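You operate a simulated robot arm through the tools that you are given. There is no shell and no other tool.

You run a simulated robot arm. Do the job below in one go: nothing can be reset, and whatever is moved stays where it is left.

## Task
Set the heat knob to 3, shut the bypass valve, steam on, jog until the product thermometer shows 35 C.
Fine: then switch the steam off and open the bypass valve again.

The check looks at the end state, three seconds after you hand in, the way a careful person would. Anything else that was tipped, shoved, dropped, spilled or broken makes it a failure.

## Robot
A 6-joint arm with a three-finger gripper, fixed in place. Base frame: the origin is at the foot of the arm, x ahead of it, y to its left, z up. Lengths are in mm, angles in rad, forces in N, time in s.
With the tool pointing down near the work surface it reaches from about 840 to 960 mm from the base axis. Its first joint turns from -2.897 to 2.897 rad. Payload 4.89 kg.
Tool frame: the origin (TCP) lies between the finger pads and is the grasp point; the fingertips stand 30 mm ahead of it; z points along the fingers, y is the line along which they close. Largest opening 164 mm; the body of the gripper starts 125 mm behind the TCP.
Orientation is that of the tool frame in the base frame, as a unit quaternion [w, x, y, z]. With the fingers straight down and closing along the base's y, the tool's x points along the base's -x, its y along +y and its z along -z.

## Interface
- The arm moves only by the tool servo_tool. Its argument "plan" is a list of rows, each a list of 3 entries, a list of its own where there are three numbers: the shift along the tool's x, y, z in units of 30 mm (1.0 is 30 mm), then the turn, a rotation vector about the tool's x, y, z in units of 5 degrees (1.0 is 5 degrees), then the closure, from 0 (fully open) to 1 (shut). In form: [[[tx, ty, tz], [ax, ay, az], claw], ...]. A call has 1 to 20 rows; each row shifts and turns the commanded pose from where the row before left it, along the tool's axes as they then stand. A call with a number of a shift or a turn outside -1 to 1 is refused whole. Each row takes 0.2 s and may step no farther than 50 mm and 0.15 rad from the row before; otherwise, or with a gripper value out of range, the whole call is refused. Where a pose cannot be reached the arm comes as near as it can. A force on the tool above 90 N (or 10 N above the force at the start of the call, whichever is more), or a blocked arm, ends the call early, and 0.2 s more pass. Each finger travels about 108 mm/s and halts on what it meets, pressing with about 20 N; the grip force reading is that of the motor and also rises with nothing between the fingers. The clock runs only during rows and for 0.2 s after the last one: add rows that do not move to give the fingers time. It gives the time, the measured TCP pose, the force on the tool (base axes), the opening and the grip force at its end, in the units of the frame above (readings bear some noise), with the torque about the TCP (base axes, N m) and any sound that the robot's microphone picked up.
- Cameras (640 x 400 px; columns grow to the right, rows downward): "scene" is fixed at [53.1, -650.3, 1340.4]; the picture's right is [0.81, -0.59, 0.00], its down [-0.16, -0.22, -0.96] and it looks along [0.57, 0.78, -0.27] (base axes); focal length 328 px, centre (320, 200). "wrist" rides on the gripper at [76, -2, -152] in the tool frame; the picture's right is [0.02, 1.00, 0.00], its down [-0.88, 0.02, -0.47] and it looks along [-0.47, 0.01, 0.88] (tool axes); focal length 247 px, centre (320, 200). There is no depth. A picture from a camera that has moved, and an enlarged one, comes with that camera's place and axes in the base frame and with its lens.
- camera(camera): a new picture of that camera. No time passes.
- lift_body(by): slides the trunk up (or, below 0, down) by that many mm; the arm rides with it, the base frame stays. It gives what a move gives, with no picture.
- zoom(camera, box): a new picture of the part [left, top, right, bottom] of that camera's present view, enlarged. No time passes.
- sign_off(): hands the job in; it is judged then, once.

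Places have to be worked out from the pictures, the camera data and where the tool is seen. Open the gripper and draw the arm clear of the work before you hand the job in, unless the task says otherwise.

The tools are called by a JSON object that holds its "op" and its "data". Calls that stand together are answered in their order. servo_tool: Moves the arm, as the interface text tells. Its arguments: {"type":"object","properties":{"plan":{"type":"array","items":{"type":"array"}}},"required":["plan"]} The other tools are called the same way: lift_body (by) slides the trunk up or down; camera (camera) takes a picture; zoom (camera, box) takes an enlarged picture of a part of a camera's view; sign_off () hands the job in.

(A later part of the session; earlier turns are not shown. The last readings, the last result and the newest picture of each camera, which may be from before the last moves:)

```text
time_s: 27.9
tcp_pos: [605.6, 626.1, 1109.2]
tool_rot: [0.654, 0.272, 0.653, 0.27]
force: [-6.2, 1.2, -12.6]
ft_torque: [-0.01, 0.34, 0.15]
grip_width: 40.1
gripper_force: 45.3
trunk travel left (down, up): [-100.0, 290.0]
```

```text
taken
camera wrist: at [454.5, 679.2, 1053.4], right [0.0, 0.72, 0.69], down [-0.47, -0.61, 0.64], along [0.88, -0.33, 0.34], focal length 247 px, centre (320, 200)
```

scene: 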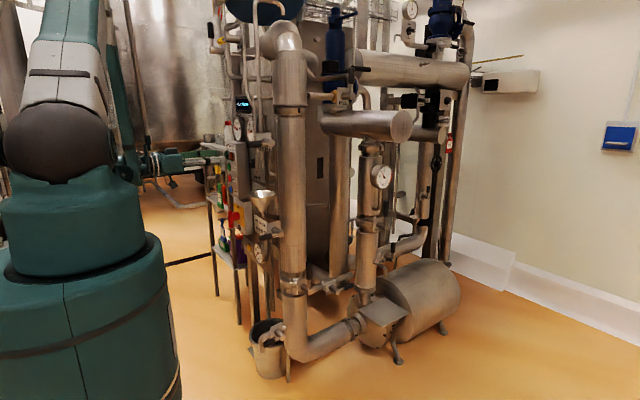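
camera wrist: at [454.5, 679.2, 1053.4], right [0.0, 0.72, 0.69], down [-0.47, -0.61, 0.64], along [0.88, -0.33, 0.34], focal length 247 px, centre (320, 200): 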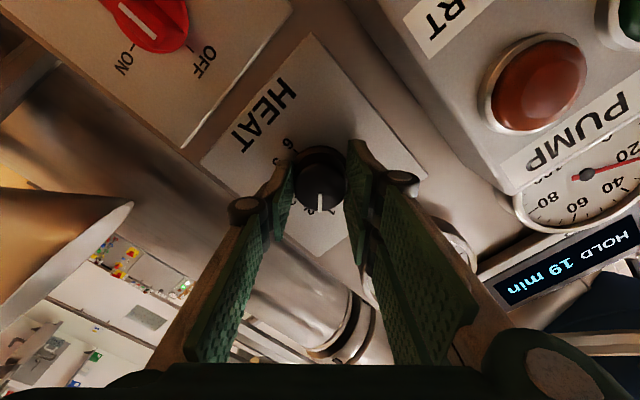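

Force is relieved. Continue turning.

{"op": "servo_tool", "data": {"plan": [[[0, 0, 0], [0, 0, 1], 0.9], [[0, 0, 0], [0, 0, 1], 0.9], [[0, 0, 0], [0, 0, 1], 0.9], [[0, 0, 0], [0, 0, 1], 0.9], [[0, 0, 0], [0, 0, 1], 0.9]]}}

{"op": "servo_tool", "data": {"plan": [[[0, 0, 0], [0, 0, 1], 0.9], [[0, 0, 0], [0, 0, 1], 0.9], [[0, 0, 0], [0, 0, 1], 0.9], [[0, 0, 0], [0, 0, 1], 0.9], [[0, 0, 0], [0, 0, 0], 0.9]]}}

{"op": "zoom", "data": {"camera": "wrist", "box": [220, 60, 420, 260]}}

{"op": "camera", "data": {"camera": "scene"}}

```text
time_s: 29.1
tcp_pos: [605.7, 627.5, 1111.4]
tool_rot: [0.579, 0.406, 0.579, 0.406]
force: [-23.9, -21.7, -46.9]
ft_torque: [0.05, 1.31, -1.23]
grip_width: 39.7
gripper_force: 45.2
trunk travel left (down, up): [-100.0, 290.0]
```

```text
time_s: 30.3
tcp_pos: [606.4, 627.3, 1110.3]
tool_rot: [0.526, 0.471, 0.535, 0.464]
force: [-19.8, -18.8, -41.7]
ft_torque: [0.11, 1.39, -0.67]
grip_width: 40.0
gripper_force: 44.9
out of reach, approached as far as the arm can: row 4
trunk travel left (down, up): [-100.0, 290.0]
```

```text
2.00 times, centred on (320, 160) of wrist
camera zoom: at [454.6, 702.2, 1101.3], right [0.02, 0.15, 0.99], down [-0.47, -0.87, 0.14], along [0.88, -0.47, 0.06], focal length 494 px, centre (320, 280)
```

zoom: 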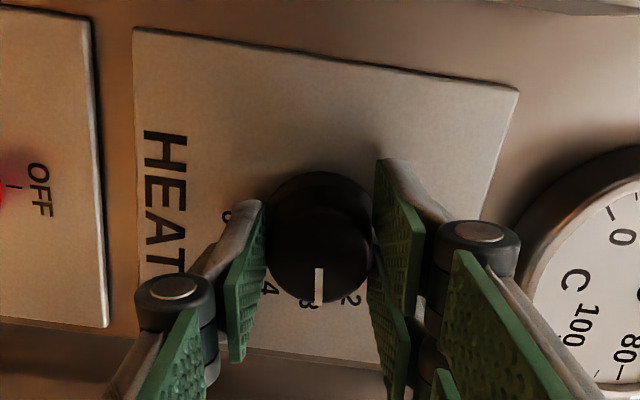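

```text
taken
```

scene: 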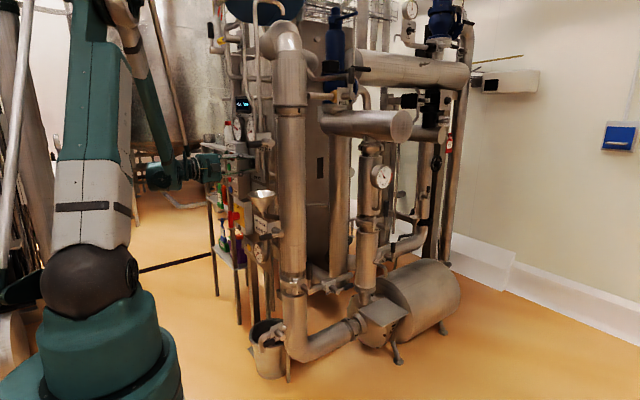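

The wrist roll reached its limit at ~84°. I release, roll back 30°, and look at where the pointer is.

{"op": "servo_tool", "data": {"plan": [[[0, 0, 0], [0, 0, 0], 0.5], [[0, 0, 0], [0, 0, 0], 0.5], [[0, 0, 0], [0, 0, 0], 0.5]]}}

{"op": "servo_tool", "data": {"plan": [[[0, 0, 0], [0, 0, -1], 0.5], [[0, 0, 0], [0, 0, -1], 0.5], [[0, 0, 0], [0, 0, -1], 0.5], [[0, 0, 0], [0, 0, -1], 0.5], [[0, 0, 0], [0, 0, -1], 0.5], [[0, 0, 0], [0, 0, -1], 0.5]]}}

{"op": "zoom", "data": {"camera": "wrist", "box": [220, 60, 420, 260]}}

```text
time_s: 31.1
tcp_pos: [606.5, 625.9, 1111.0]
tool_rot: [0.528, 0.471, 0.533, 0.464]
force: [0.6, -0.8, 0.1]
ft_torque: [0.02, 0.0, -0.02]
grip_width: 82.1
gripper_force: 0.1
trunk travel left (down, up): [-100.0, 290.0]
```

```text
time_s: 32.5
tcp_pos: [605.8, 627.2, 1112.0]
tool_rot: [0.629, 0.318, 0.638, 0.311]
force: [-0.1, 0.0, -0.5]
ft_torque: [0.0, -0.01, 0.01]
grip_width: 81.9
gripper_force: 0.1
trunk travel left (down, up): [-100.0, 290.0]
```

```text
2.00 times, centred on (320, 160) of wrist
camera zoom: at [453.4, 686.7, 1065.1], right [0.01, 0.62, 0.78], down [-0.47, -0.69, 0.55], along [0.88, -0.37, 0.28], focal length 494 px, centre (320, 280)
```

zoom: 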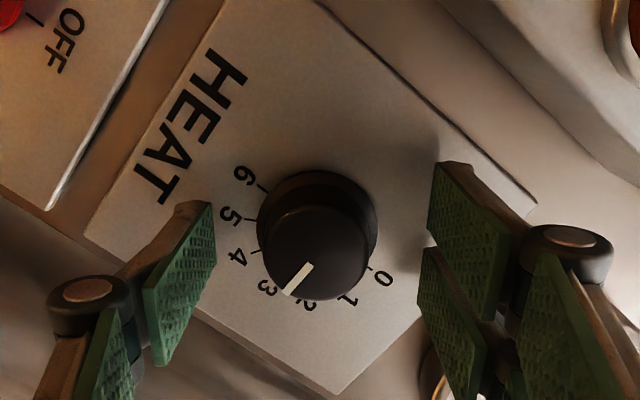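

Pointer is slightly short of 3 (≈2.8). I regrip centered on the knob and turn 7° more.

{"op": "servo_tool", "data": {"plan": [[[0.014, -0.113, 0], [0, 0, 0], 0.5], [[0, 0, 0], [0, 0, 0], 0.7], [[0, 0, 0], [0, 0, 0], 0.8], [[0, 0, 0], [0, 0, 0], 0.9], [[0, 0, 0], [0, 0, 0], 0.9]]}}

{"op": "servo_tool", "data": {"plan": [[[0, 0, 0], [0, 0, 0.7], 0.9], [[0, 0, 0], [0, 0, 0.7], 0.9], [[0, 0, 0], [0, 0, 0], 0.9]]}}

{"op": "servo_tool", "data": {"plan": [[[0, 0, 0], [0, 0, 0], 0.5], [[0, 0, 0], [0, 0, 0], 0.5], [[0, 0, 0], [0, 0, 0], 0.5]]}}

{"op": "zoom", "data": {"camera": "wrist", "box": [220, 60, 420, 260]}}

```text
time_s: 33.7
tcp_pos: [606.3, 625.9, 1109.8]
tool_rot: [0.629, 0.316, 0.637, 0.313]
force: [17.2, 24.8, 40.3]
ft_torque: [-0.11, -1.04, 0.62]
grip_width: 40.2
gripper_force: 45.0
trunk travel left (down, up): [-100.0, 290.0]
```

```text
time_s: 34.5
tcp_pos: [605.1, 624.1, 1111.3]
tool_rot: [0.61, 0.355, 0.616, 0.35]
force: [20.8, 28.1, 70.9]
ft_torque: [0.01, -1.39, 0.93]
grip_width: 39.6
gripper_force: 44.5
trunk travel left (down, up): [-100.0, 290.0]
```

```text
time_s: 35.3
tcp_pos: [605.5, 625.7, 1109.2]
tool_rot: [0.609, 0.356, 0.617, 0.349]
force: [-0.2, 0.5, -0.1]
ft_torque: [-0.01, -0.02, -0.02]
grip_width: 82.0
gripper_force: 0.1
trunk travel left (down, up): [-100.0, 290.0]
```

```text
2.00 times, centred on (320, 160) of wrist
camera zoom: at [453.6, 690.0, 1069.9], right [0.01, 0.52, 0.85], down [-0.47, -0.75, 0.47], along [0.88, -0.4, 0.23], focal length 494 px, centre (320, 280)
```

zoom: 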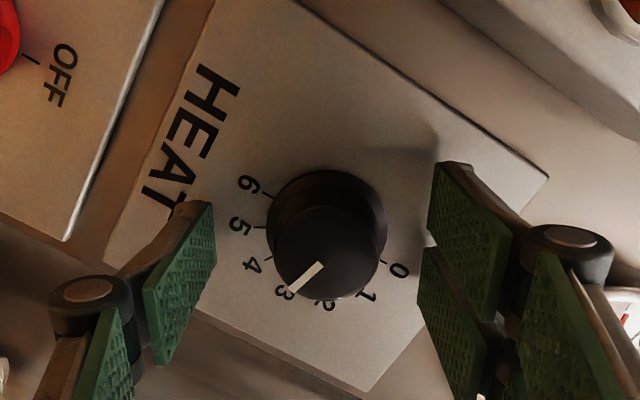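

I zoom tighter to measure the pointer angle.

{"op": "zoom", "data": {"camera": "wrist", "box": [275, 90, 365, 160]}}

```text
5.71 times, centred on (320, 125) of wrist
camera zoom: at [453.6, 690.0, 1069.9], right [0.01, 0.52, 0.85], down [-0.47, -0.75, 0.47], along [0.88, -0.4, 0.23], focal length 1411 px, centre (320, 629)
```

zoom: 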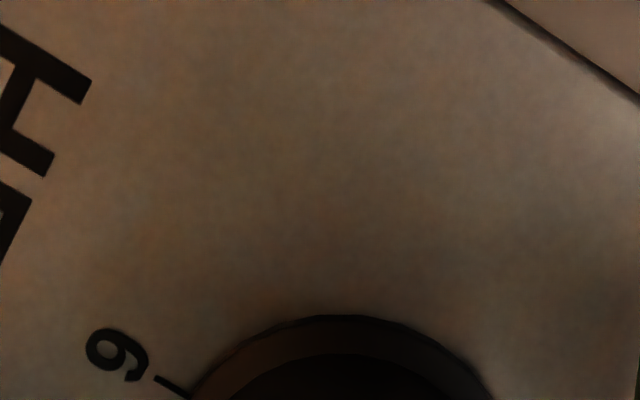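

{"op": "zoom", "data": {"camera": "wrist", "box": [275, 150, 365, 220]}}

```text
5.71 times, centred on (320, 185) of wrist
camera zoom: at [453.6, 690.0, 1069.9], right [0.01, 0.52, 0.85], down [-0.47, -0.75, 0.47], along [0.88, -0.4, 0.23], focal length 1411 px, centre (320, 286)
```

zoom: 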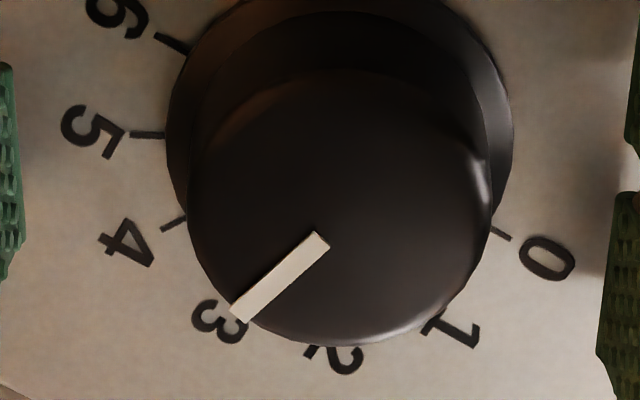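

Precise measurement: the pointer is about 12° past 3. I regrip and turn back 12°, then re-measure.

{"op": "servo_tool", "data": {"plan": [[[0, 0.06, 0], [0, 0, 0], 0.5], [[0, 0, 0], [0, 0, 0], 0.7], [[0, 0, 0], [0, 0, 0], 0.8], [[0, 0, 0], [0, 0, 0], 0.9], [[0, 0, 0], [0, 0, 0], 0.9]]}}

{"op": "zoom", "data": {"camera": "wrist", "box": [275, 150, 365, 220]}}

```text
time_s: 36.5
tcp_pos: [606.2, 626.1, 1110.9]
tool_rot: [0.609, 0.355, 0.617, 0.35]
force: [7.9, 8.9, 17.5]
ft_torque: [0.01, -0.47, 0.17]
grip_width: 39.2
gripper_force: 45.5
trunk travel left (down, up): [-100.0, 290.0]
```

```text
5.71 times, centred on (320, 185) of wrist
camera zoom: at [453.6, 691.2, 1071.9], right [0.01, 0.52, 0.85], down [-0.47, -0.75, 0.47], along [0.88, -0.4, 0.23], focal length 1411 px, centre (320, 286)
```

zoom: 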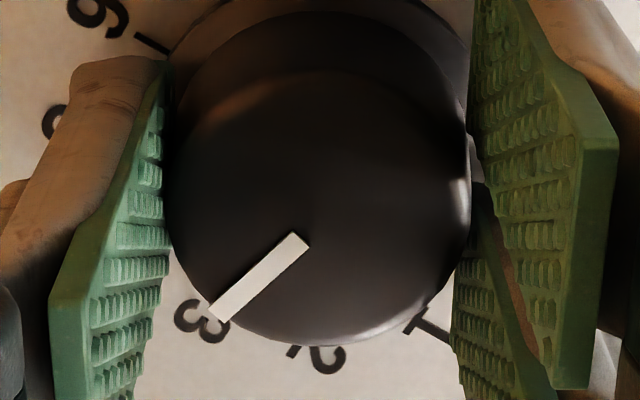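

{"op": "servo_tool", "data": {"plan": [[[0, 0, 0], [0, 0, -0.8], 0.9], [[0, 0, 0], [0, 0, -0.8], 0.9], [[0, 0, 0], [0, 0, -0.8], 0.9], [[0, 0, 0], [0, 0, 0], 0.9]]}}

{"op": "servo_tool", "data": {"plan": [[[0, 0, 0], [0, 0, 0], 0.5], [[0, 0, 0], [0, 0, 0], 0.5], [[0, 0, 0], [0, 0, 0], 0.5]]}}

{"op": "zoom", "data": {"camera": "wrist", "box": [275, 150, 365, 220]}}

```text
time_s: 37.5
tcp_pos: [606.7, 626.5, 1110.4]
tool_rot: [0.642, 0.289, 0.651, 0.284]
force: [2.9, 5.6, 11.9]
ft_torque: [-0.04, -0.55, -0.12]
grip_width: 39.5
gripper_force: 44.8
trunk travel left (down, up): [-100.0, 290.0]
```

```text
time_s: 38.3
tcp_pos: [606.5, 625.2, 1110.4]
tool_rot: [0.642, 0.288, 0.651, 0.283]
force: [-0.3, 0.7, -0.6]
ft_torque: [0.01, -0.02, -0.01]
grip_width: 81.7
gripper_force: 0.1
trunk travel left (down, up): [-100.0, 290.0]
```

```text
5.71 times, centred on (320, 185) of wrist
camera zoom: at [453.7, 681.6, 1059.0], right [0.01, 0.69, 0.73], down [-0.46, -0.64, 0.61], along [0.89, -0.34, 0.31], focal length 1411 px, centre (320, 286)
```

zoom: 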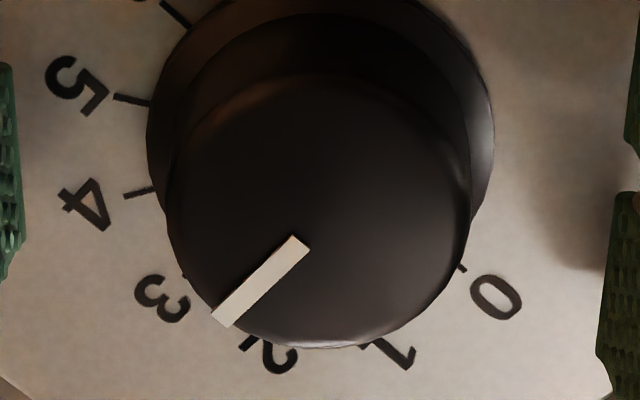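

By this measurement the pointer is within about 1° of 3. I back off and roll level for a frontal confirmation.

{"op": "servo_tool", "data": {"plan": [[[0, 0, -0.5], [0, 0, 0], 0.5], [[0, 0, -0.5], [0, 0, 0], 0.5], [[0, 0, -0.5], [0, 0, 0], 0.5], [[0, 0, -0.5], [0, 0, 0], 0.5], [[0, 0, 0], [0, 0, -0.95], 0.5], [[0, 0, 0], [0, 0, -0.95], 0.5], [[0, 0, 0], [0, 0, -0.95], 0.5], [[0, 0, 0], [0, 0, -0.95], 0.5], [[0, 0, 0], [0, 0, -0.95], 0.5], [[0, 0, 0], [0, 0, -0.95], 0.5], [[0, 0, 0], [0, 0, -0.95], 0.5], [[0, 0, 0], [0, 0, -0.95], 0.5], [[0, 0, 0], [0, 0, -0.95], 0.5], [[0, 0, 0], [0, 0, -0.95], 0.5]]}}

{"op": "camera", "data": {"camera": "wrist"}}

{"op": "zoom", "data": {"camera": "wrist", "box": [265, 90, 385, 210]}}

```text
time_s: 41.3
tcp_pos: [545.4, 627.0, 1110.3]
tool_rot: [0.702, 0.001, 0.712, 0.002]
force: [-0.9, 0.7, 1.0]
ft_torque: [0.04, 0.02, 0.0]
grip_width: 82.3
gripper_force: 0.0
trunk travel left (down, up): [-100.0, 290.0]
```

```text
taken
camera wrist: at [392.9, 624.7, 1035.5], right [0.0, 1.0, -0.02], down [-0.46, 0.02, 0.89], along [0.89, 0.01, 0.46], focal length 247 px, centre (320, 200)
```

wrist: 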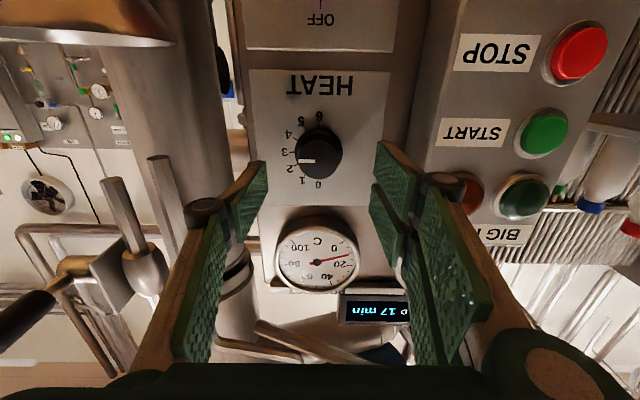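

```text
3.33 times, centred on (325, 150) of wrist
camera zoom: at [392.9, 624.7, 1035.5], right [0.0, 1.0, -0.02], down [-0.46, 0.02, 0.89], along [0.89, 0.01, 0.46], focal length 823 px, centre (303, 367)
```

zoom: 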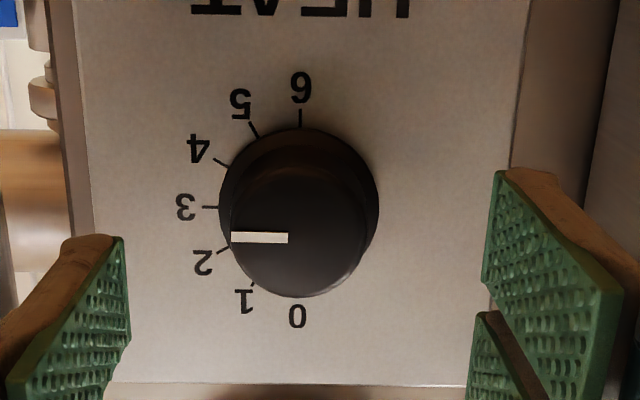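

Pointer is parallel with the 3 tick: HEAT = 3. Next the bypass: I back away, raise, pitch the tool down, so I can travel round to the −y side of the skid and look at the BYPASS valve.

{"op": "servo_tool", "data": {"plan": [[[0, 0, -0.5], [0, 0, 0], 0.5], [[0, 0, -0.5], [0, 0, 0], 0.5], [[0, 0, -0.5], [0, 0, 0], 0.5], [[0, 0, -0.5], [0, 0, 0], 0.5], [[-0.9, 0, 0], [0, 0, 0], 0.8], [[-0.9, 0, 0], [0, 0, 0], 0.8], [[-0.9, 0, 0], [0, 0, 0], 0.8], [[-0.9, 0, 0], [0, 0, 0], 0.8], [[-0.9, 0, 0], [0, 0, 0], 0.8], [[-0.9, 0, 0], [0, 0, 0], 0.8], [[-0.9, 0, 0], [0, 0, 0], 0.8], [[-0.9, 0, 0], [0, 0, 0], 0.8]]}}

{"op": "servo_tool", "data": {"plan": [[[0, 0, 0], [0, 1, 0], 0.8], [[0, 0, 0], [0, 1, 0], 0.8], [[0, 0, 0], [0, 1, 0], 0.8], [[0, 0, 0], [0, 1, 0], 0.8], [[0, 0, 0], [0, 1, 0], 0.8], [[0, 0, 0], [0, 1, 0], 0.8], [[0, 0, 0], [0, 1, 0], 0.8], [[0, 0, 0], [0, 1, 0], 0.8], [[0, 0, 0], [0, 1, 0], 0.8], [[0, 0, 0], [0, 1, 0], 0.8], [[0, 0, 0], [0, 1, 0], 0.8], [[0, 0, 0], [0, 1, 0], 0.8], [[0, 0, 0], [0, 1, 0], 0.8], [[0, 0, 0], [0, 1, 0], 0.8], [[0, 0, 0], [0, 1, 0], 0.8], [[0, 0, 0], [0, 1, 0], 0.8], [[0, 0, 0], [0, 1, 0], 0.8]]}}

{"op": "camera", "data": {"camera": "scene"}}

```text
time_s: 42.9
tcp_pos: [524.4, 700.1, 1145.9]
tool_rot: [0.702, 0.012, 0.712, -0.007]
force: [-1.5, -0.3, 0.8]
ft_torque: [-0.02, 0.1, 0.07]
grip_width: 32.8
gripper_force: 0.1
trunk travel left (down, up): [-100.0, 290.0]
stopped in row 7: the arm was blocked; the commanded pose is now the measured one
```

```text
time_s: 44.2
tcp_pos: [551.1, 740.3, 1119.5]
tool_rot: [0.526, 0.025, 0.85, -0.013]
force: [-71.7, -77.7, 7.0]
ft_torque: [0.32, -0.83, -2.6]
grip_width: 35.5
gripper_force: 45.1
trunk travel left (down, up): [-100.0, 290.0]
stopped in row 6: the force on the tool passed its limit at 104 N (the readings are from after the stop); the commanded pose is now the measured one
```

```text
taken
```

scene: 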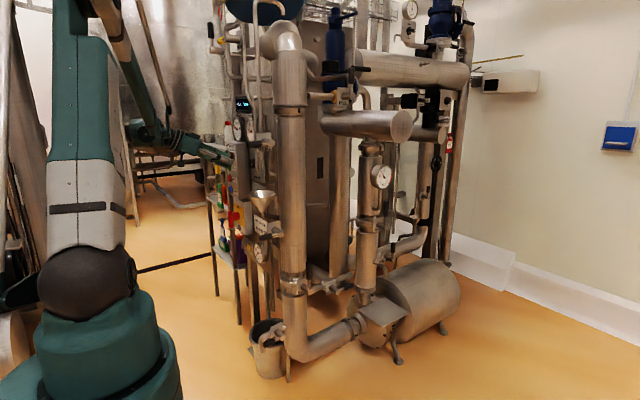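

The arm slid sideways at its limit and the fingers touched the BIG PUMP box; I inspect right away.

{"op": "camera", "data": {"camera": "wrist"}}

{"op": "zoom", "data": {"camera": "scene", "box": [180, 110, 280, 190]}}

```text
taken
camera wrist: at [381.7, 748.3, 1118.4], right [0.05, 1.0, -0.01], down [-0.03, 0.02, 1.0], along [1.0, -0.05, 0.03], focal length 247 px, centre (320, 200)
```

wrist: 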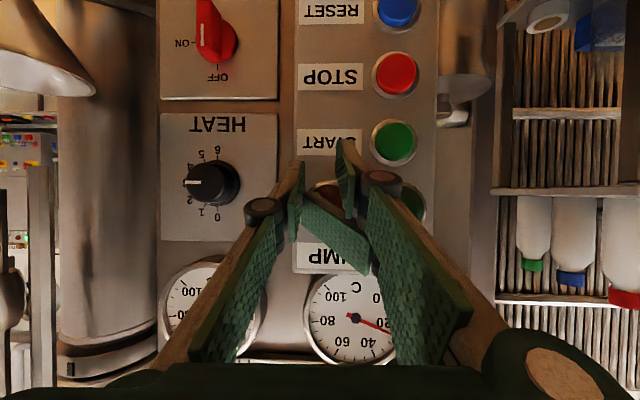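

```text
5.00 times, centred on (230, 150) of scene
camera zoom: at [53.1, -650.3, 1340.4], right [0.81, -0.59, 0.0], down [-0.16, -0.22, -0.96], along [0.57, 0.78, -0.27], focal length 1640 px, centre (770, 450)
```

zoom: 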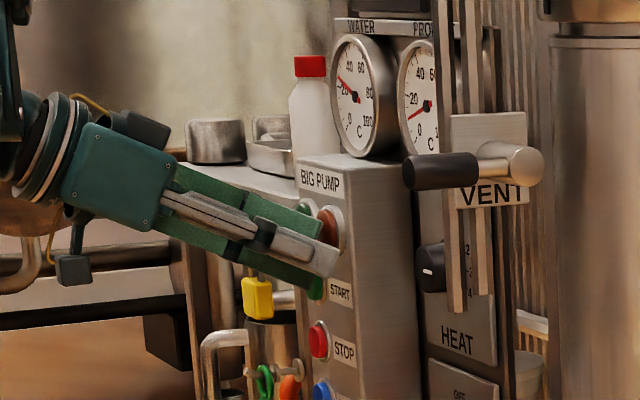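

The fingertip rests on the box face near the START label; lamps look unchanged. I withdraw straight back along the tool axis and check.

{"op": "servo_tool", "data": {"plan": [[[0, 0, -0.4], [0, 0, 0], 0.8], [[0, 0, -0.4], [0, 0, 0], 0.8], [[0, 0, -0.5], [0, 0, 0], 0.8], [[0, 0, -0.5], [0, 0, 0], 0.8]]}}

{"op": "camera", "data": {"camera": "wrist"}}

{"op": "zoom", "data": {"camera": "scene", "box": [180, 110, 280, 190]}}

```text
time_s: 44.9
tcp_pos: [551.8, 741.4, 1119.7]
tool_rot: [0.523, 0.036, 0.851, -0.022]
force: [-12.3, -58.6, -18.2]
ft_torque: [0.48, 0.48, -1.32]
grip_width: 35.5
gripper_force: 45.4
trunk travel left (down, up): [-100.0, 290.0]
stopped in row 3: the force on the tool passed its limit at 122 N (the readings are from after the stop); the commanded pose is now the measured one
```

```text
taken
camera wrist: at [382.3, 753.8, 1119.8], right [0.07, 1.0, -0.02], down [-0.02, 0.02, 1.0], along [1.0, -0.07, 0.02], focal length 247 px, centre (320, 200)
```

wrist: 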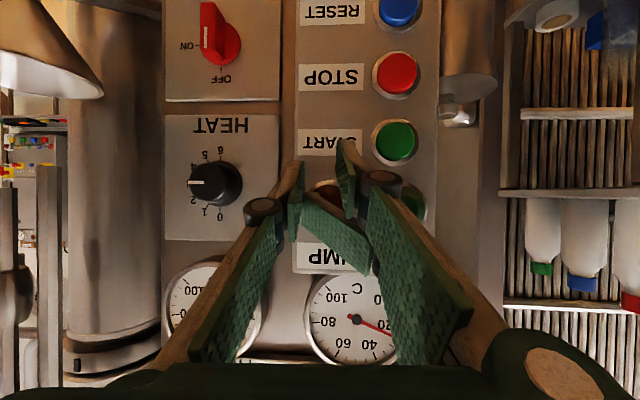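

```text
5.00 times, centred on (230, 150) of scene
camera zoom: at [53.1, -650.3, 1340.4], right [0.81, -0.59, 0.0], down [-0.16, -0.22, -0.96], along [0.57, 0.78, -0.27], focal length 1640 px, centre (770, 450)
```

zoom: 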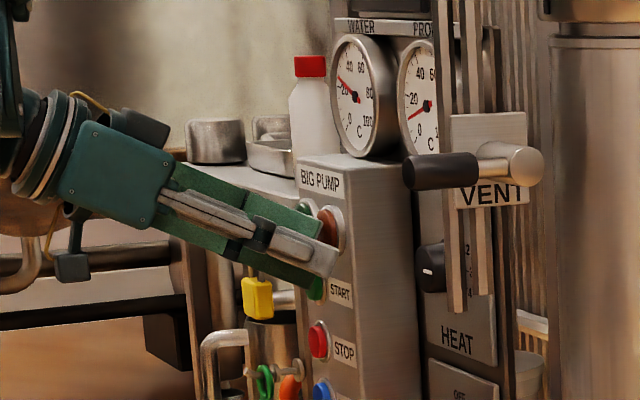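

The fingers are actually pinching the orange lamp (35.5 mm, 45 N). I open slightly before withdrawing.

{"op": "servo_tool", "data": {"plan": [[[0, 0, 0], [0, 0, 0], 0.75], [[0, 0, 0], [0, 0, 0], 0.74], [[0, 0, 0], [0, 0, 0], 0.74]]}}

```text
time_s: 45.7
tcp_pos: [549.5, 748.3, 1120.8]
tool_rot: [0.523, 0.032, 0.852, -0.019]
force: [-5.7, 2.7, 1.7]
ft_torque: [-0.02, -0.16, 0.09]
grip_width: 55.2
gripper_force: 1.2
trunk travel left (down, up): [-100.0, 290.0]
```

{"op": "servo_tool", "data": {"plan": [[[0, 0, -0.3], [0, 0, 0], 0.7], [[0, 0, -0.4], [0, 0, 0], 0.7], [[0, 0, -0.5], [0, 0, 0], 0.7], [[0, 0, -0.5], [0, 0, 0], 0.7]]}}

{"op": "camera", "data": {"camera": "wrist"}}

{"op": "zoom", "data": {"camera": "scene", "box": [180, 110, 280, 190]}}

```text
time_s: 46.9
tcp_pos: [530.0, 768.3, 1129.2]
tool_rot: [0.524, 0.042, 0.851, -0.025]
force: [0.6, 0.9, -0.3]
ft_torque: [0.03, -0.02, -0.03]
grip_width: 49.1
gripper_force: 0.0
trunk travel left (down, up): [-100.0, 290.0]
stopped in row 4: the arm was blocked; the commanded pose is now the measured one
```

```text
taken
camera wrist: at [359.8, 782.9, 1128.8], right [0.09, 1.0, -0.02], down [-0.02, 0.02, 1.0], along [1.0, -0.09, 0.03], focal length 247 px, centre (320, 200)
```

wrist: 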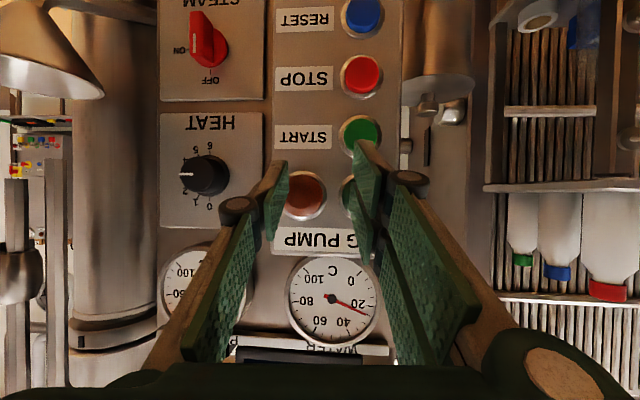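

```text
5.00 times, centred on (230, 150) of scene
camera zoom: at [53.1, -650.3, 1340.4], right [0.81, -0.59, 0.0], down [-0.16, -0.22, -0.96], along [0.57, 0.78, -0.27], focal length 1640 px, centre (770, 450)
```

zoom: 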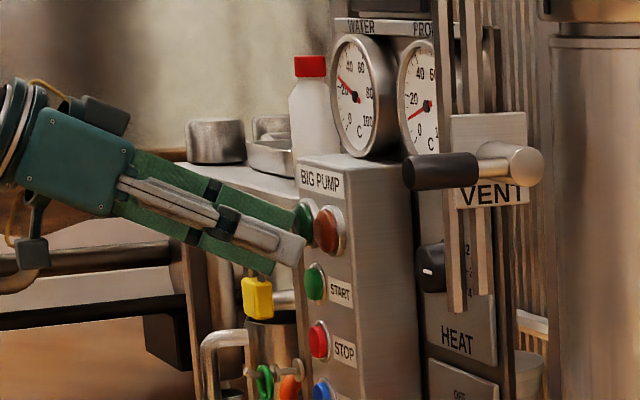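

The lamp and box look intact. The blocks are best explained by a wrist limit when the arm azimuth gets too large relative to the tool yaw, so retreats should go toward −y rather than −x. I move −y with slight back-off, then yaw the tool left.

{"op": "servo_tool", "data": {"plan": [[[-0.12, -0.82, -0.17], [0, 0, 0], 0.7], [[-0.12, -0.82, -0.17], [0, 0, 0], 0.7], [[-0.12, -0.82, -0.17], [0, 0, 0], 0.7], [[-0.12, -0.82, -0.17], [0, 0, 0], 0.7], [[-0.12, -0.82, -0.17], [0, 0, 0], 0.7], [[0, 0, 0], [0, 0, 0], 0.7]]}}

{"op": "camera", "data": {"camera": "wrist"}}

```text
time_s: 48.0
tcp_pos: [536.7, 748.2, 1118.9]
tool_rot: [0.526, 0.043, 0.849, -0.025]
force: [-30.7, 27.0, 23.8]
ft_torque: [-0.2, -0.86, 1.87]
grip_width: 64.5
gripper_force: 15.0
trunk travel left (down, up): [-100.0, 290.0]
stopped in row 5: the arm was blocked; the commanded pose is now the measured one
```

```text
taken
camera wrist: at [367.6, 763.9, 1118.7], right [0.09, 1.0, -0.02], down [-0.03, 0.02, 1.0], along [1.0, -0.09, 0.03], focal length 247 px, centre (320, 200)
```

wrist: 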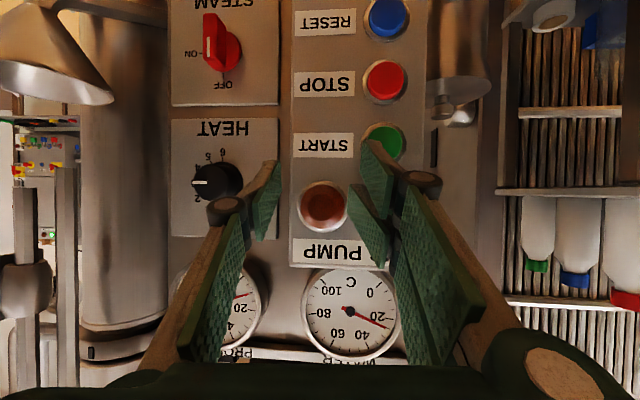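

The +y finger is caught behind the orange lamp's side. I ease +y to release, then use the trunk lift to raise the fingers vertically clear of the lamps.

{"op": "servo_tool", "data": {"plan": [[[0, 0.2, 0], [0, 0, 0], 0.61], [[0, 0, 0], [0, 0, 0], 0.61]]}}

{"op": "lift_body", "data": {"by": 30}}

```text
time_s: 48.6
tcp_pos: [537.4, 749.8, 1119.6]
tool_rot: [0.524, 0.045, 0.85, -0.028]
force: [0.1, -0.9, 5.2]
ft_torque: [0.15, -0.24, 0.0]
grip_width: 67.4
gripper_force: 0.1
trunk travel left (down, up): [-100.0, 290.0]
```

```text
time_s: 49.3
tcp_pos: [537.8, 751.5, 1148.9]
tool_rot: [0.525, 0.043, 0.85, -0.026]
force: [-0.1, -0.5, 0.0]
ft_torque: [-0.02, -0.02, 0.03]
grip_width: 64.1
gripper_force: 0.1
trunk travel left (down, up): [-130.0, 260.0]
```

Free of contact. Continue lifting 70 mm more.

{"op": "lift_body", "data": {"by": 70}}

{"op": "camera", "data": {"camera": "wrist"}}

{"op": "zoom", "data": {"camera": "scene", "box": [180, 90, 280, 170]}}

```text
time_s: 50.4
tcp_pos: [536.6, 751.5, 1218.9]
tool_rot: [0.524, 0.044, 0.85, -0.027]
force: [-0.7, 0.0, 0.2]
ft_torque: [-0.01, -0.03, -0.04]
grip_width: 64.0
gripper_force: 0.0
trunk travel left (down, up): [-200.0, 190.0]
```

```text
taken
camera wrist: at [368.0, 766.1, 1218.1], right [0.09, 1.0, -0.02], down [-0.03, 0.02, 1.0], along [1.0, -0.09, 0.03], focal length 247 px, centre (320, 200)
```

wrist: 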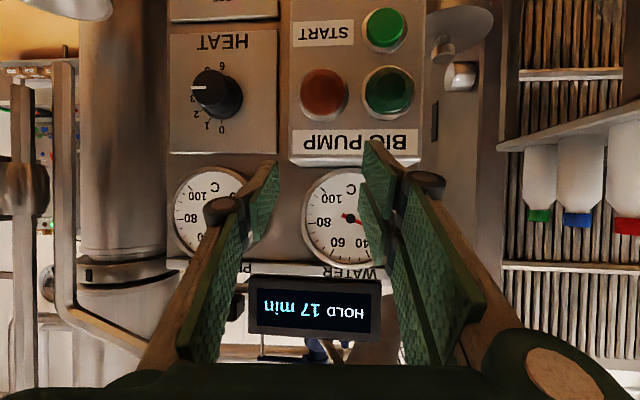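

```text
5.00 times, centred on (230, 130) of scene
camera zoom: at [53.1, -650.3, 1340.4], right [0.81, -0.59, 0.0], down [-0.16, -0.22, -0.96], along [0.57, 0.78, -0.27], focal length 1640 px, centre (770, 550)
```

zoom: 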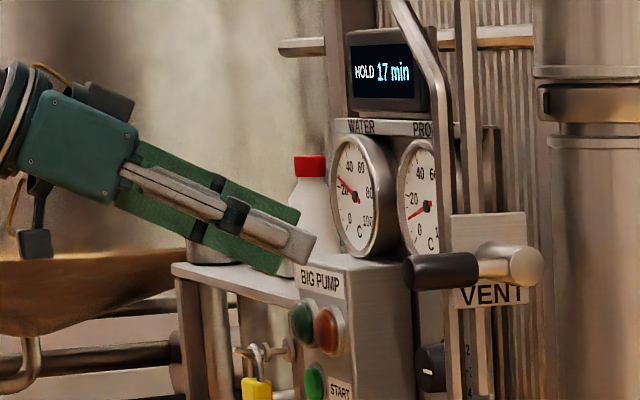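

Everything looks intact. I lift a bit more and then move away along −y with a slight back-off, in small checked steps.

{"op": "lift_body", "data": {"by": 50}}

{"op": "servo_tool", "data": {"plan": [[[0.1, -0.9, -0.25], [0, 0, 0], 0.7], [[0.1, -0.9, -0.25], [0, 0, 0], 0.7], [[0.1, -0.9, -0.25], [0, 0, 0], 0.7], [[0.1, -0.9, -0.25], [0, 0, 0], 0.7], [[0, 0, 0], [0, 0, 0], 0.7]]}}

```text
time_s: 51.3
tcp_pos: [536.8, 751.8, 1268.4]
tool_rot: [0.524, 0.044, 0.85, -0.027]
force: [-0.3, 0.0, -0.7]
ft_torque: [0.0, -0.02, -0.02]
grip_width: 64.1
gripper_force: 0.1
trunk travel left (down, up): [-250.0, 140.0]
```

```text
time_s: 52.4
tcp_pos: [533.8, 716.0, 1236.2]
tool_rot: [0.524, 0.054, 0.85, -0.033]
force: [-0.1, -0.1, 0.3]
ft_torque: [-0.04, -0.05, -0.07]
grip_width: 49.2
gripper_force: 0.1
trunk travel left (down, up): [-250.0, 140.0]
stopped in row 5: the arm was blocked; the commanded pose is now the measured one
```

Again limited; likely joint 4, which relaxes if the tool yaws toward the arm's own direction. I yaw +20° about vertical in place.

{"op": "servo_tool", "data": {"plan": [[[0, 0, 0], [-0.715, 0, -0.361], 0.75], [[0, 0, 0], [-0.715, 0, -0.361], 0.75], [[0, 0, 0], [-0.715, 0, -0.361], 0.75], [[0, 0, 0], [-0.715, 0, -0.361], 0.75], [[0, 0, 0], [-0.715, 0, -0.361], 0.75], [[0, 0, 0], [0, 0, 0], 0.75]]}}

```text
time_s: 54.0
tcp_pos: [574.3, 711.6, 1228.8]
tool_rot: [0.523, -0.077, 0.848, 0.047]
force: [0.4, 2.1, -1.7]
ft_torque: [-0.09, -0.12, -0.26]
grip_width: 41.0
gripper_force: 0.3
trunk travel left (down, up): [-250.0, 140.0]
stopped in row 6: the arm was blocked; the commanded pose is now the measured one
```

It drifted forward 40 mm; I check clearance to the gauges.

{"op": "camera", "data": {"camera": "wrist"}}

{"op": "camera", "data": {"camera": "scene"}}

{"op": "zoom", "data": {"camera": "scene", "box": [180, 90, 280, 170]}}

```text
taken
camera wrist: at [407.2, 677.8, 1227.7], right [-0.19, 0.98, -0.02], down [-0.03, 0.01, 1.0], along [0.98, 0.19, 0.03], focal length 247 px, centre (320, 200)
```

wrist: 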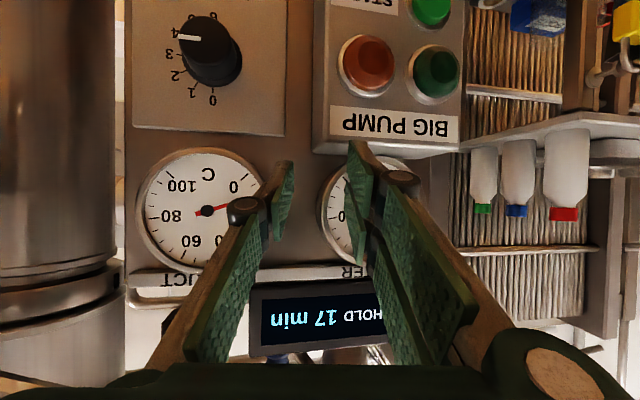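

```text
taken
```

scene: 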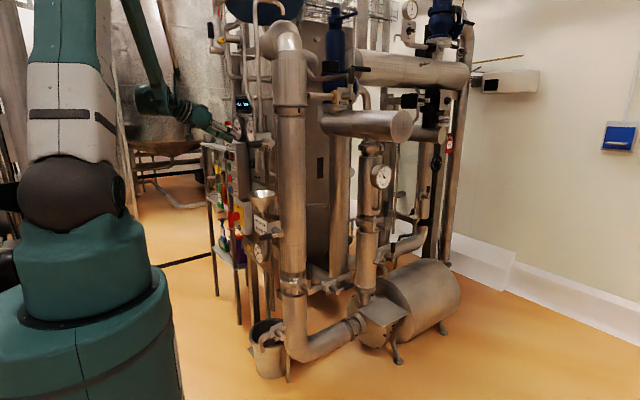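

```text
5.00 times, centred on (230, 130) of scene
camera zoom: at [53.1, -650.3, 1340.4], right [0.81, -0.59, 0.0], down [-0.16, -0.22, -0.96], along [0.57, 0.78, -0.27], focal length 1640 px, centre (770, 550)
```

zoom: 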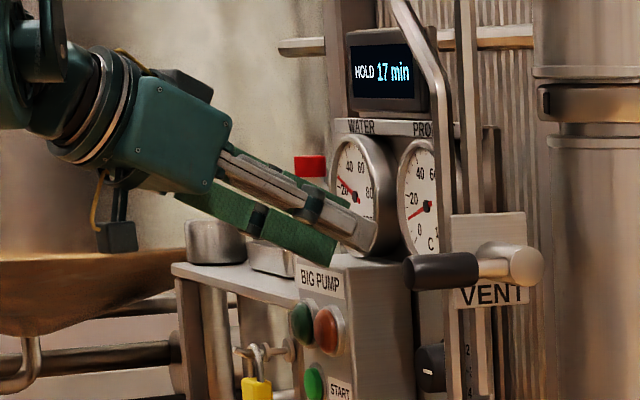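

The "blocked" stops (as opposed to "out of reach") suggest the arm itself is touching something. I look at the arm and its surroundings in the scene view.

{"op": "zoom", "data": {"camera": "scene", "box": [0, 0, 240, 150]}}

{"op": "zoom", "data": {"camera": "scene", "box": [0, 130, 200, 400]}}

```text
2.67 times, centred on (120, 75) of scene
camera zoom: at [53.1, -650.3, 1340.4], right [0.81, -0.59, 0.0], down [-0.16, -0.22, -0.96], along [0.57, 0.78, -0.27], focal length 875 px, centre (853, 533)
```

zoom: 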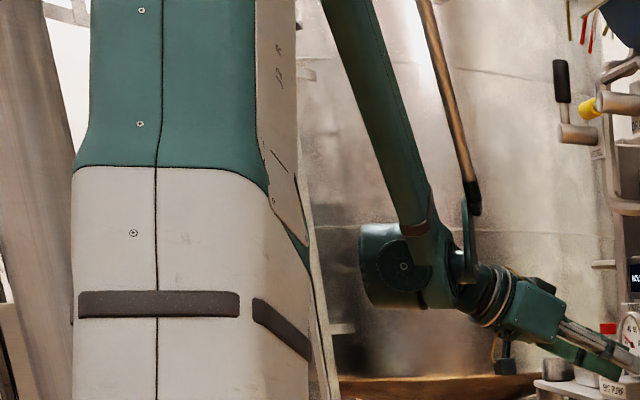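

```text
1.48 times, centred on (100, 265) of scene
camera zoom: at [53.1, -650.3, 1340.4], right [0.81, -0.59, 0.0], down [-0.16, -0.22, -0.96], along [0.57, 0.78, -0.27], focal length 486 px, centre (646, 104)
```

zoom: 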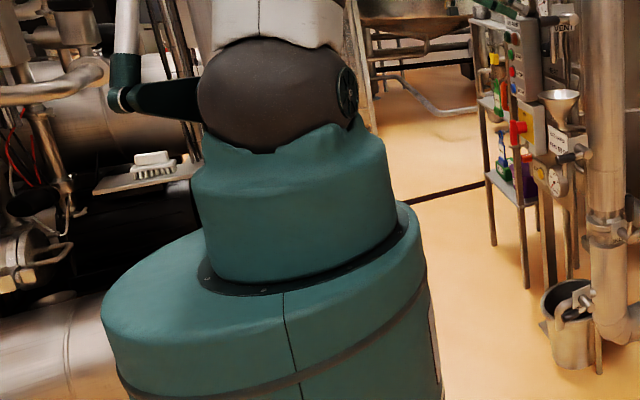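

No obstacle is visible near the arm. I test a small straight retreat from here to see which way the arm is free.

{"op": "servo_tool", "data": {"plan": [[[0, 0, -0.3], [0, 0, 0], 0.75], [[0, 0, -0.3], [0, 0, 0], 0.75], [[0, 0, 0], [0, 0, 0], 0.75]]}}

```text
time_s: 54.8
tcp_pos: [566.2, 701.6, 1236.7]
tool_rot: [0.523, -0.071, 0.848, 0.044]
force: [-0.1, 0.3, -0.9]
ft_torque: [-0.02, 0.0, -0.06]
grip_width: 40.9
gripper_force: 0.1
trunk travel left (down, up): [-250.0, 140.0]
```

{"op": "servo_tool", "data": {"plan": [[[0, -0.5, -0.3], [0, 0, 0], 0.75], [[0, -0.5, -0.3], [0, 0, 0], 0.75], [[0, 0, 0], [0, 0, 0], 0.75]]}}

```text
time_s: 55.8
tcp_pos: [576.1, 665.9, 1241.3]
tool_rot: [0.524, -0.061, 0.849, 0.038]
force: [1.9, 0.0, -0.4]
ft_torque: [0.0, 0.03, -0.01]
grip_width: 41.3
gripper_force: 0.0
trunk travel left (down, up): [-250.0, 140.0]
stopped in row 3: the arm was blocked; the commanded pose is now the measured one
```

The arm can't come back in −x in this pitched, high pose. I return toward the known-good pose: lower the trunk 90 (tips stay clear of gauges and knob), then level the tool again.

{"op": "lift_body", "data": {"by": -90}}

{"op": "camera", "data": {"camera": "wrist"}}

```text
time_s: 57.1
tcp_pos: [573.6, 665.7, 1152.2]
tool_rot: [0.523, -0.063, 0.849, 0.04]
force: [0.3, 0.3, -0.3]
ft_torque: [0.02, 0.01, -0.02]
grip_width: 41.2
gripper_force: 0.1
trunk travel left (down, up): [-160.0, 230.0]
```

```text
taken
camera wrist: at [405.3, 638.2, 1152.1], right [-0.16, 0.99, -0.02], down [-0.03, 0.01, 1.0], along [0.99, 0.16, 0.03], focal length 247 px, centre (320, 200)
```

wrist: 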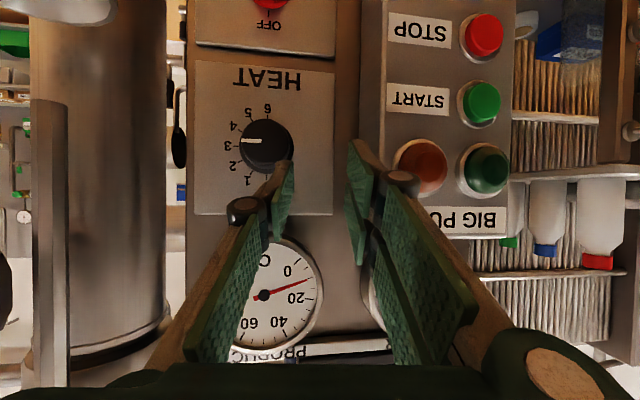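

{"op": "servo_tool", "data": {"plan": [[[0, 0, -0.1], [0, -0.89, 0], 0.75], [[0, 0, -0.1], [0, -0.89, 0], 0.75], [[0, 0, -0.1], [0, -0.89, 0], 0.75], [[0, 0, -0.1], [0, -0.89, 0], 0.75], [[0, 0, -0.1], [0, -0.89, 0], 0.75], [[0, 0, -0.1], [0, -0.89, 0], 0.75], [[0, 0, 0], [0, 0, 0], 0.75]]}}

```text
time_s: 58.7
tcp_pos: [549.3, 664.0, 1158.4]
tool_rot: [0.706, -0.053, 0.705, 0.054]
force: [-0.9, 0.0, -0.8]
ft_torque: [-0.04, -0.03, -0.03]
grip_width: 41.2
gripper_force: 0.0
trunk travel left (down, up): [-160.0, 230.0]
```

Level and free again at (549,664,1158). I'll raise the trunk and lower the tool relative to it (where the arm folded in fine before), then pitch down there in small checked steps.

{"op": "lift_body", "data": {"by": 110}}

{"op": "servo_tool", "data": {"plan": [[[0.7, 0, 0], [0, 0, 0], 0.75], [[0.7, 0, 0], [0, 0, 0], 0.75], [[0.7, 0, 0], [0, 0, 0], 0.75], [[0.7, 0, 0], [0, 0, 0], 0.75], [[0.7, 0, 0], [0, 0, 0], 0.75], [[0, 0, 0], [0, 0, 0], 0.75]]}}

```text
time_s: 60.1
tcp_pos: [549.7, 664.6, 1267.8]
tool_rot: [0.706, -0.053, 0.704, 0.055]
force: [0.2, 0.8, 0.2]
ft_torque: [-0.03, -0.03, -0.01]
grip_width: 41.0
gripper_force: 0.0
trunk travel left (down, up): [-270.0, 120.0]
```

```text
time_s: 61.5
tcp_pos: [547.9, 665.0, 1161.6]
tool_rot: [0.705, -0.055, 0.705, 0.055]
force: [0.9, 0.4, 0.1]
ft_torque: [0.01, 0.01, -0.07]
grip_width: 41.0
gripper_force: 0.1
trunk travel left (down, up): [-270.0, 120.0]
```

{"op": "servo_tool", "data": {"plan": [[[0, -0.25, -0.54], [0, 0, 0], 0.75], [[0, -0.25, -0.54], [0, 0, 0], 0.75], [[0, -0.25, -0.54], [0, 0, 0], 0.75], [[0, 0, 0], [0, 0, 0], 0.75]]}}

```text
time_s: 62.5
tcp_pos: [504.3, 634.5, 1162.7]
tool_rot: [0.705, -0.055, 0.705, 0.055]
force: [-0.4, 0.5, 1.0]
ft_torque: [-0.03, -0.04, 0.0]
grip_width: 40.8
gripper_force: 0.0
trunk travel left (down, up): [-270.0, 120.0]
```

Good. Now pitch down 30° in place and check.

{"op": "servo_tool", "data": {"plan": [[[0, 0, 0], [0, 1, 0], 0.75], [[0, 0, 0], [0, 1, 0], 0.75], [[0, 0, 0], [0, 1, 0], 0.75], [[0, 0, 0], [0, 1, 0], 0.75], [[0, 0, 0], [0, 1, 0], 0.75], [[0, 0, 0], [0, 1, 0], 0.75], [[0, 0, 0], [0, 0, 0], 0.75]]}}

```text
time_s: 64.1
tcp_pos: [525.9, 643.1, 1155.4]
tool_rot: [0.499, -0.058, 0.864, 0.034]
force: [-0.9, 0.0, -0.5]
ft_torque: [0.01, 0.02, -0.01]
grip_width: 41.0
gripper_force: 0.0
trunk travel left (down, up): [-270.0, 120.0]
```

The tool drifts outward when pitching down here. The earlier inbound path worked with the tool yawed about −16°, so I yaw that way (wrist swings outward) before continuing.

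{"op": "servo_tool", "data": {"plan": [[[0, 0, -0.15], [0.866, 0, 0.5], 0.75], [[0, 0, -0.15], [0.866, 0, 0.5], 0.75], [[0, 0, -0.15], [0.866, 0, 0.5], 0.75], [[0, 0, -0.15], [0.866, 0, 0.5], 0.75], [[0, 0, -0.15], [0.866, 0, 0.5], 0.75], [[0, 0, 0], [0, 0, 0], 0.75]]}}

```text
time_s: 65.5
tcp_pos: [485.0, 635.4, 1176.4]
tool_rot: [0.495, 0.122, 0.857, -0.07]
force: [0.0, 0.3, -0.3]
ft_torque: [-0.03, -0.03, -0.08]
grip_width: 41.0
gripper_force: 0.1
trunk travel left (down, up): [-270.0, 120.0]
```

Freed: it tracks now at (485,635,1176). Continue pitching down with this yaw.

{"op": "servo_tool", "data": {"plan": [[[0, 0, 0], [0, 1, 0], 0.75], [[0, 0, 0], [0, 1, 0], 0.75], [[0, 0, 0], [0, 1, 0], 0.75], [[0, 0, 0], [0, 1, 0], 0.75], [[0, 0, 0], [0, 0, 0], 0.75]]}}

```text
time_s: 66.7
tcp_pos: [499.6, 639.8, 1170.4]
tool_rot: [0.338, 0.139, 0.93, -0.05]
force: [0.1, -0.5, 0.6]
ft_torque: [0.08, 0.05, 0.04]
grip_width: 40.9
gripper_force: 0.1
trunk travel left (down, up): [-270.0, 120.0]
```

{"op": "servo_tool", "data": {"plan": [[[0, 0, 0], [0, 0, 0], 0.75], [[0, 0, 0], [0, 0, 0], 0.75], [[0, 0, 0], [0, 0, 0], 0.75]]}}

{"op": "camera", "data": {"camera": "scene"}}

{"op": "camera", "data": {"camera": "wrist"}}

```text
time_s: 67.5
tcp_pos: [498.5, 639.9, 1170.5]
tool_rot: [0.339, 0.138, 0.929, -0.05]
force: [-0.4, 0.1, 0.2]
ft_torque: [0.01, -0.04, 0.0]
grip_width: 40.9
gripper_force: 0.1
trunk travel left (down, up): [-270.0, 120.0]
```

```text
taken
```

scene: 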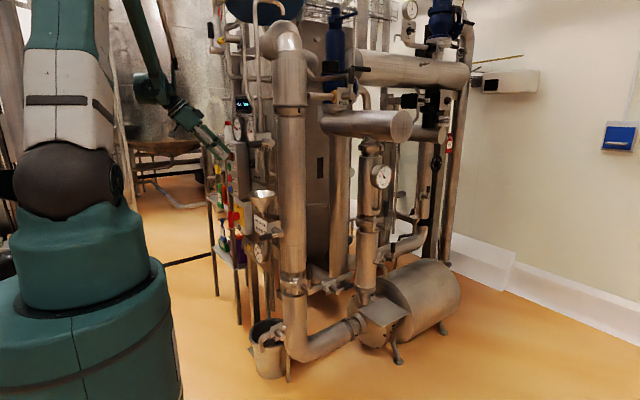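

```text
taken
camera wrist: at [348.3, 682.5, 1236.8], right [0.27, 0.96, -0.01], down [0.36, -0.09, 0.93], along [0.89, -0.26, -0.37], focal length 247 px, centre (320, 200)
```

wrist: 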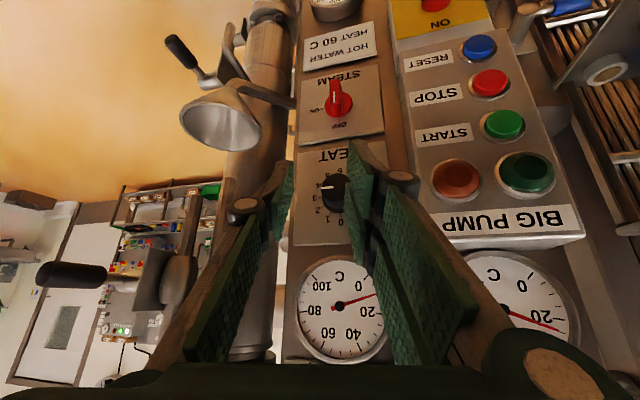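

Stable. Continue pitching down another 25°.

{"op": "servo_tool", "data": {"plan": [[[0, 0, 0], [0, 1, 0], 0.75], [[0, 0, 0], [0, 1, 0], 0.75], [[0, 0, 0], [0, 1, 0], 0.75], [[0, 0, 0], [0, 1, 0], 0.75], [[0, 0, 0], [0, 1, 0], 0.75], [[0, 0, 0], [0, 0, 0], 0.75]]}}

```text
time_s: 68.9
tcp_pos: [484.9, 635.8, 1174.6]
tool_rot: [0.129, 0.139, 0.982, -0.019]
force: [-0.3, 0.1, 0.0]
ft_torque: [0.04, 0.02, -0.01]
grip_width: 40.8
gripper_force: 0.0
trunk travel left (down, up): [-270.0, 120.0]
```

Back on track, nearly vertical. Finish the pitch and raise to z≈1330 to travel above the VENT lever.

{"op": "servo_tool", "data": {"plan": [[[0, 0, 0], [0, 1, 0], 0.75], [[0, 0, 0], [0, 1, 0], 0.75], [[0, 0, 0], [0, 0.95, 0], 0.75], [[0, 0, -1], [0, 0, 0], 0.75], [[0, 0, -1], [0, 0, 0], 0.75], [[0, 0, -1], [0, 0, 0], 0.75], [[0, 0, -1], [0, 0, 0], 0.75], [[0, 0, -1], [0, 0, 0], 0.75], [[0, 0, 0], [0, 0, 0], 0.75]]}}

```text
time_s: 70.9
tcp_pos: [484.3, 633.5, 1328.1]
tool_rot: [0.002, 0.14, 0.99, 0.001]
force: [-0.6, -0.9, 0.1]
ft_torque: [0.09, -0.09, -0.03]
grip_width: 41.1
gripper_force: 0.1
trunk travel left (down, up): [-270.0, 120.0]
```

{"op": "servo_tool", "data": {"plan": [[[-0.19, -0.93, 0], [0, 0, 0], 0.75], [[-0.19, -0.93, 0], [0, 0, 0], 0.75], [[-0.19, -0.93, 0], [0, 0, 0], 0.75], [[-0.19, -0.93, 0], [0, 0, 0], 0.75], [[-0.19, -0.93, 0], [0, 0, 0], 0.75], [[-0.19, -0.93, 0], [0, 0, 0], 0.75], [[-0.19, -0.93, 0], [0, 0, 0], 0.75], [[-0.19, -0.93, 0], [0, 0, 0], 0.75], [[-0.19, -0.93, 0], [0, 0, 0], 0.75], [[-0.19, -0.93, 0], [0, 0, 0], 0.75], [[-0.19, -0.93, 0], [0, 0, 0], 0.75], [[-0.19, -0.93, 0], [0, 0, 0], 0.75], [[-0.19, -0.93, 0], [0, 0, 0], 0.75], [[0, 0, 0], [0, 0, -0.8], 0.75], [[0, 0, 0], [0, 0, -0.8], 0.75], [[0, 0, 0], [0, 0, -0.8], 0.75], [[0, 0, 0], [0, 0, -0.8], 0.75], [[0, 0, 0], [0, 0, 0], 0.75]]}}

{"op": "camera", "data": {"camera": "wrist"}}

{"op": "camera", "data": {"camera": "scene"}}

```text
time_s: 74.7
tcp_pos: [456.0, 265.7, 1326.4]
tool_rot: [0.003, 0.001, 1.0, 0.0]
force: [0.6, 0.0, 0.0]
ft_torque: [0.01, 0.01, -0.01]
grip_width: 40.9
gripper_force: 0.1
trunk travel left (down, up): [-270.0, 120.0]
```

```text
taken
camera wrist: at [379.7, 264.1, 1476.4], right [-0.02, 1.0, 0.0], down [0.88, 0.02, 0.48], along [0.48, 0.01, -0.88], focal length 247 px, centre (320, 200)
```

wrist: 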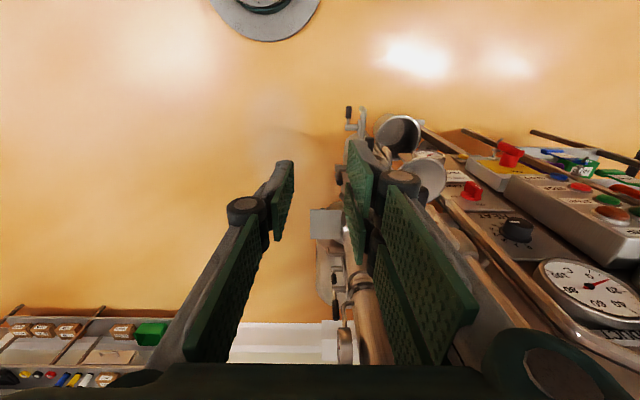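

```text
taken
```

scene: 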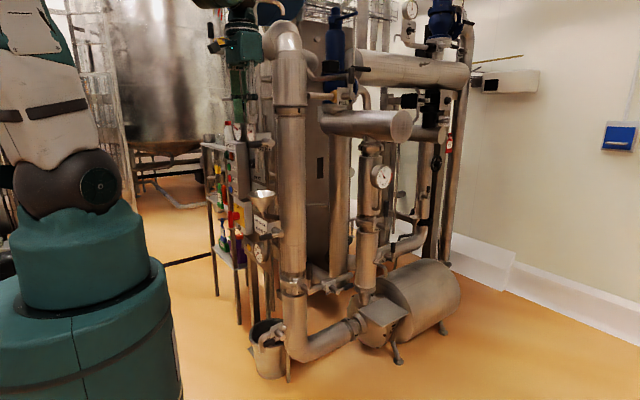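

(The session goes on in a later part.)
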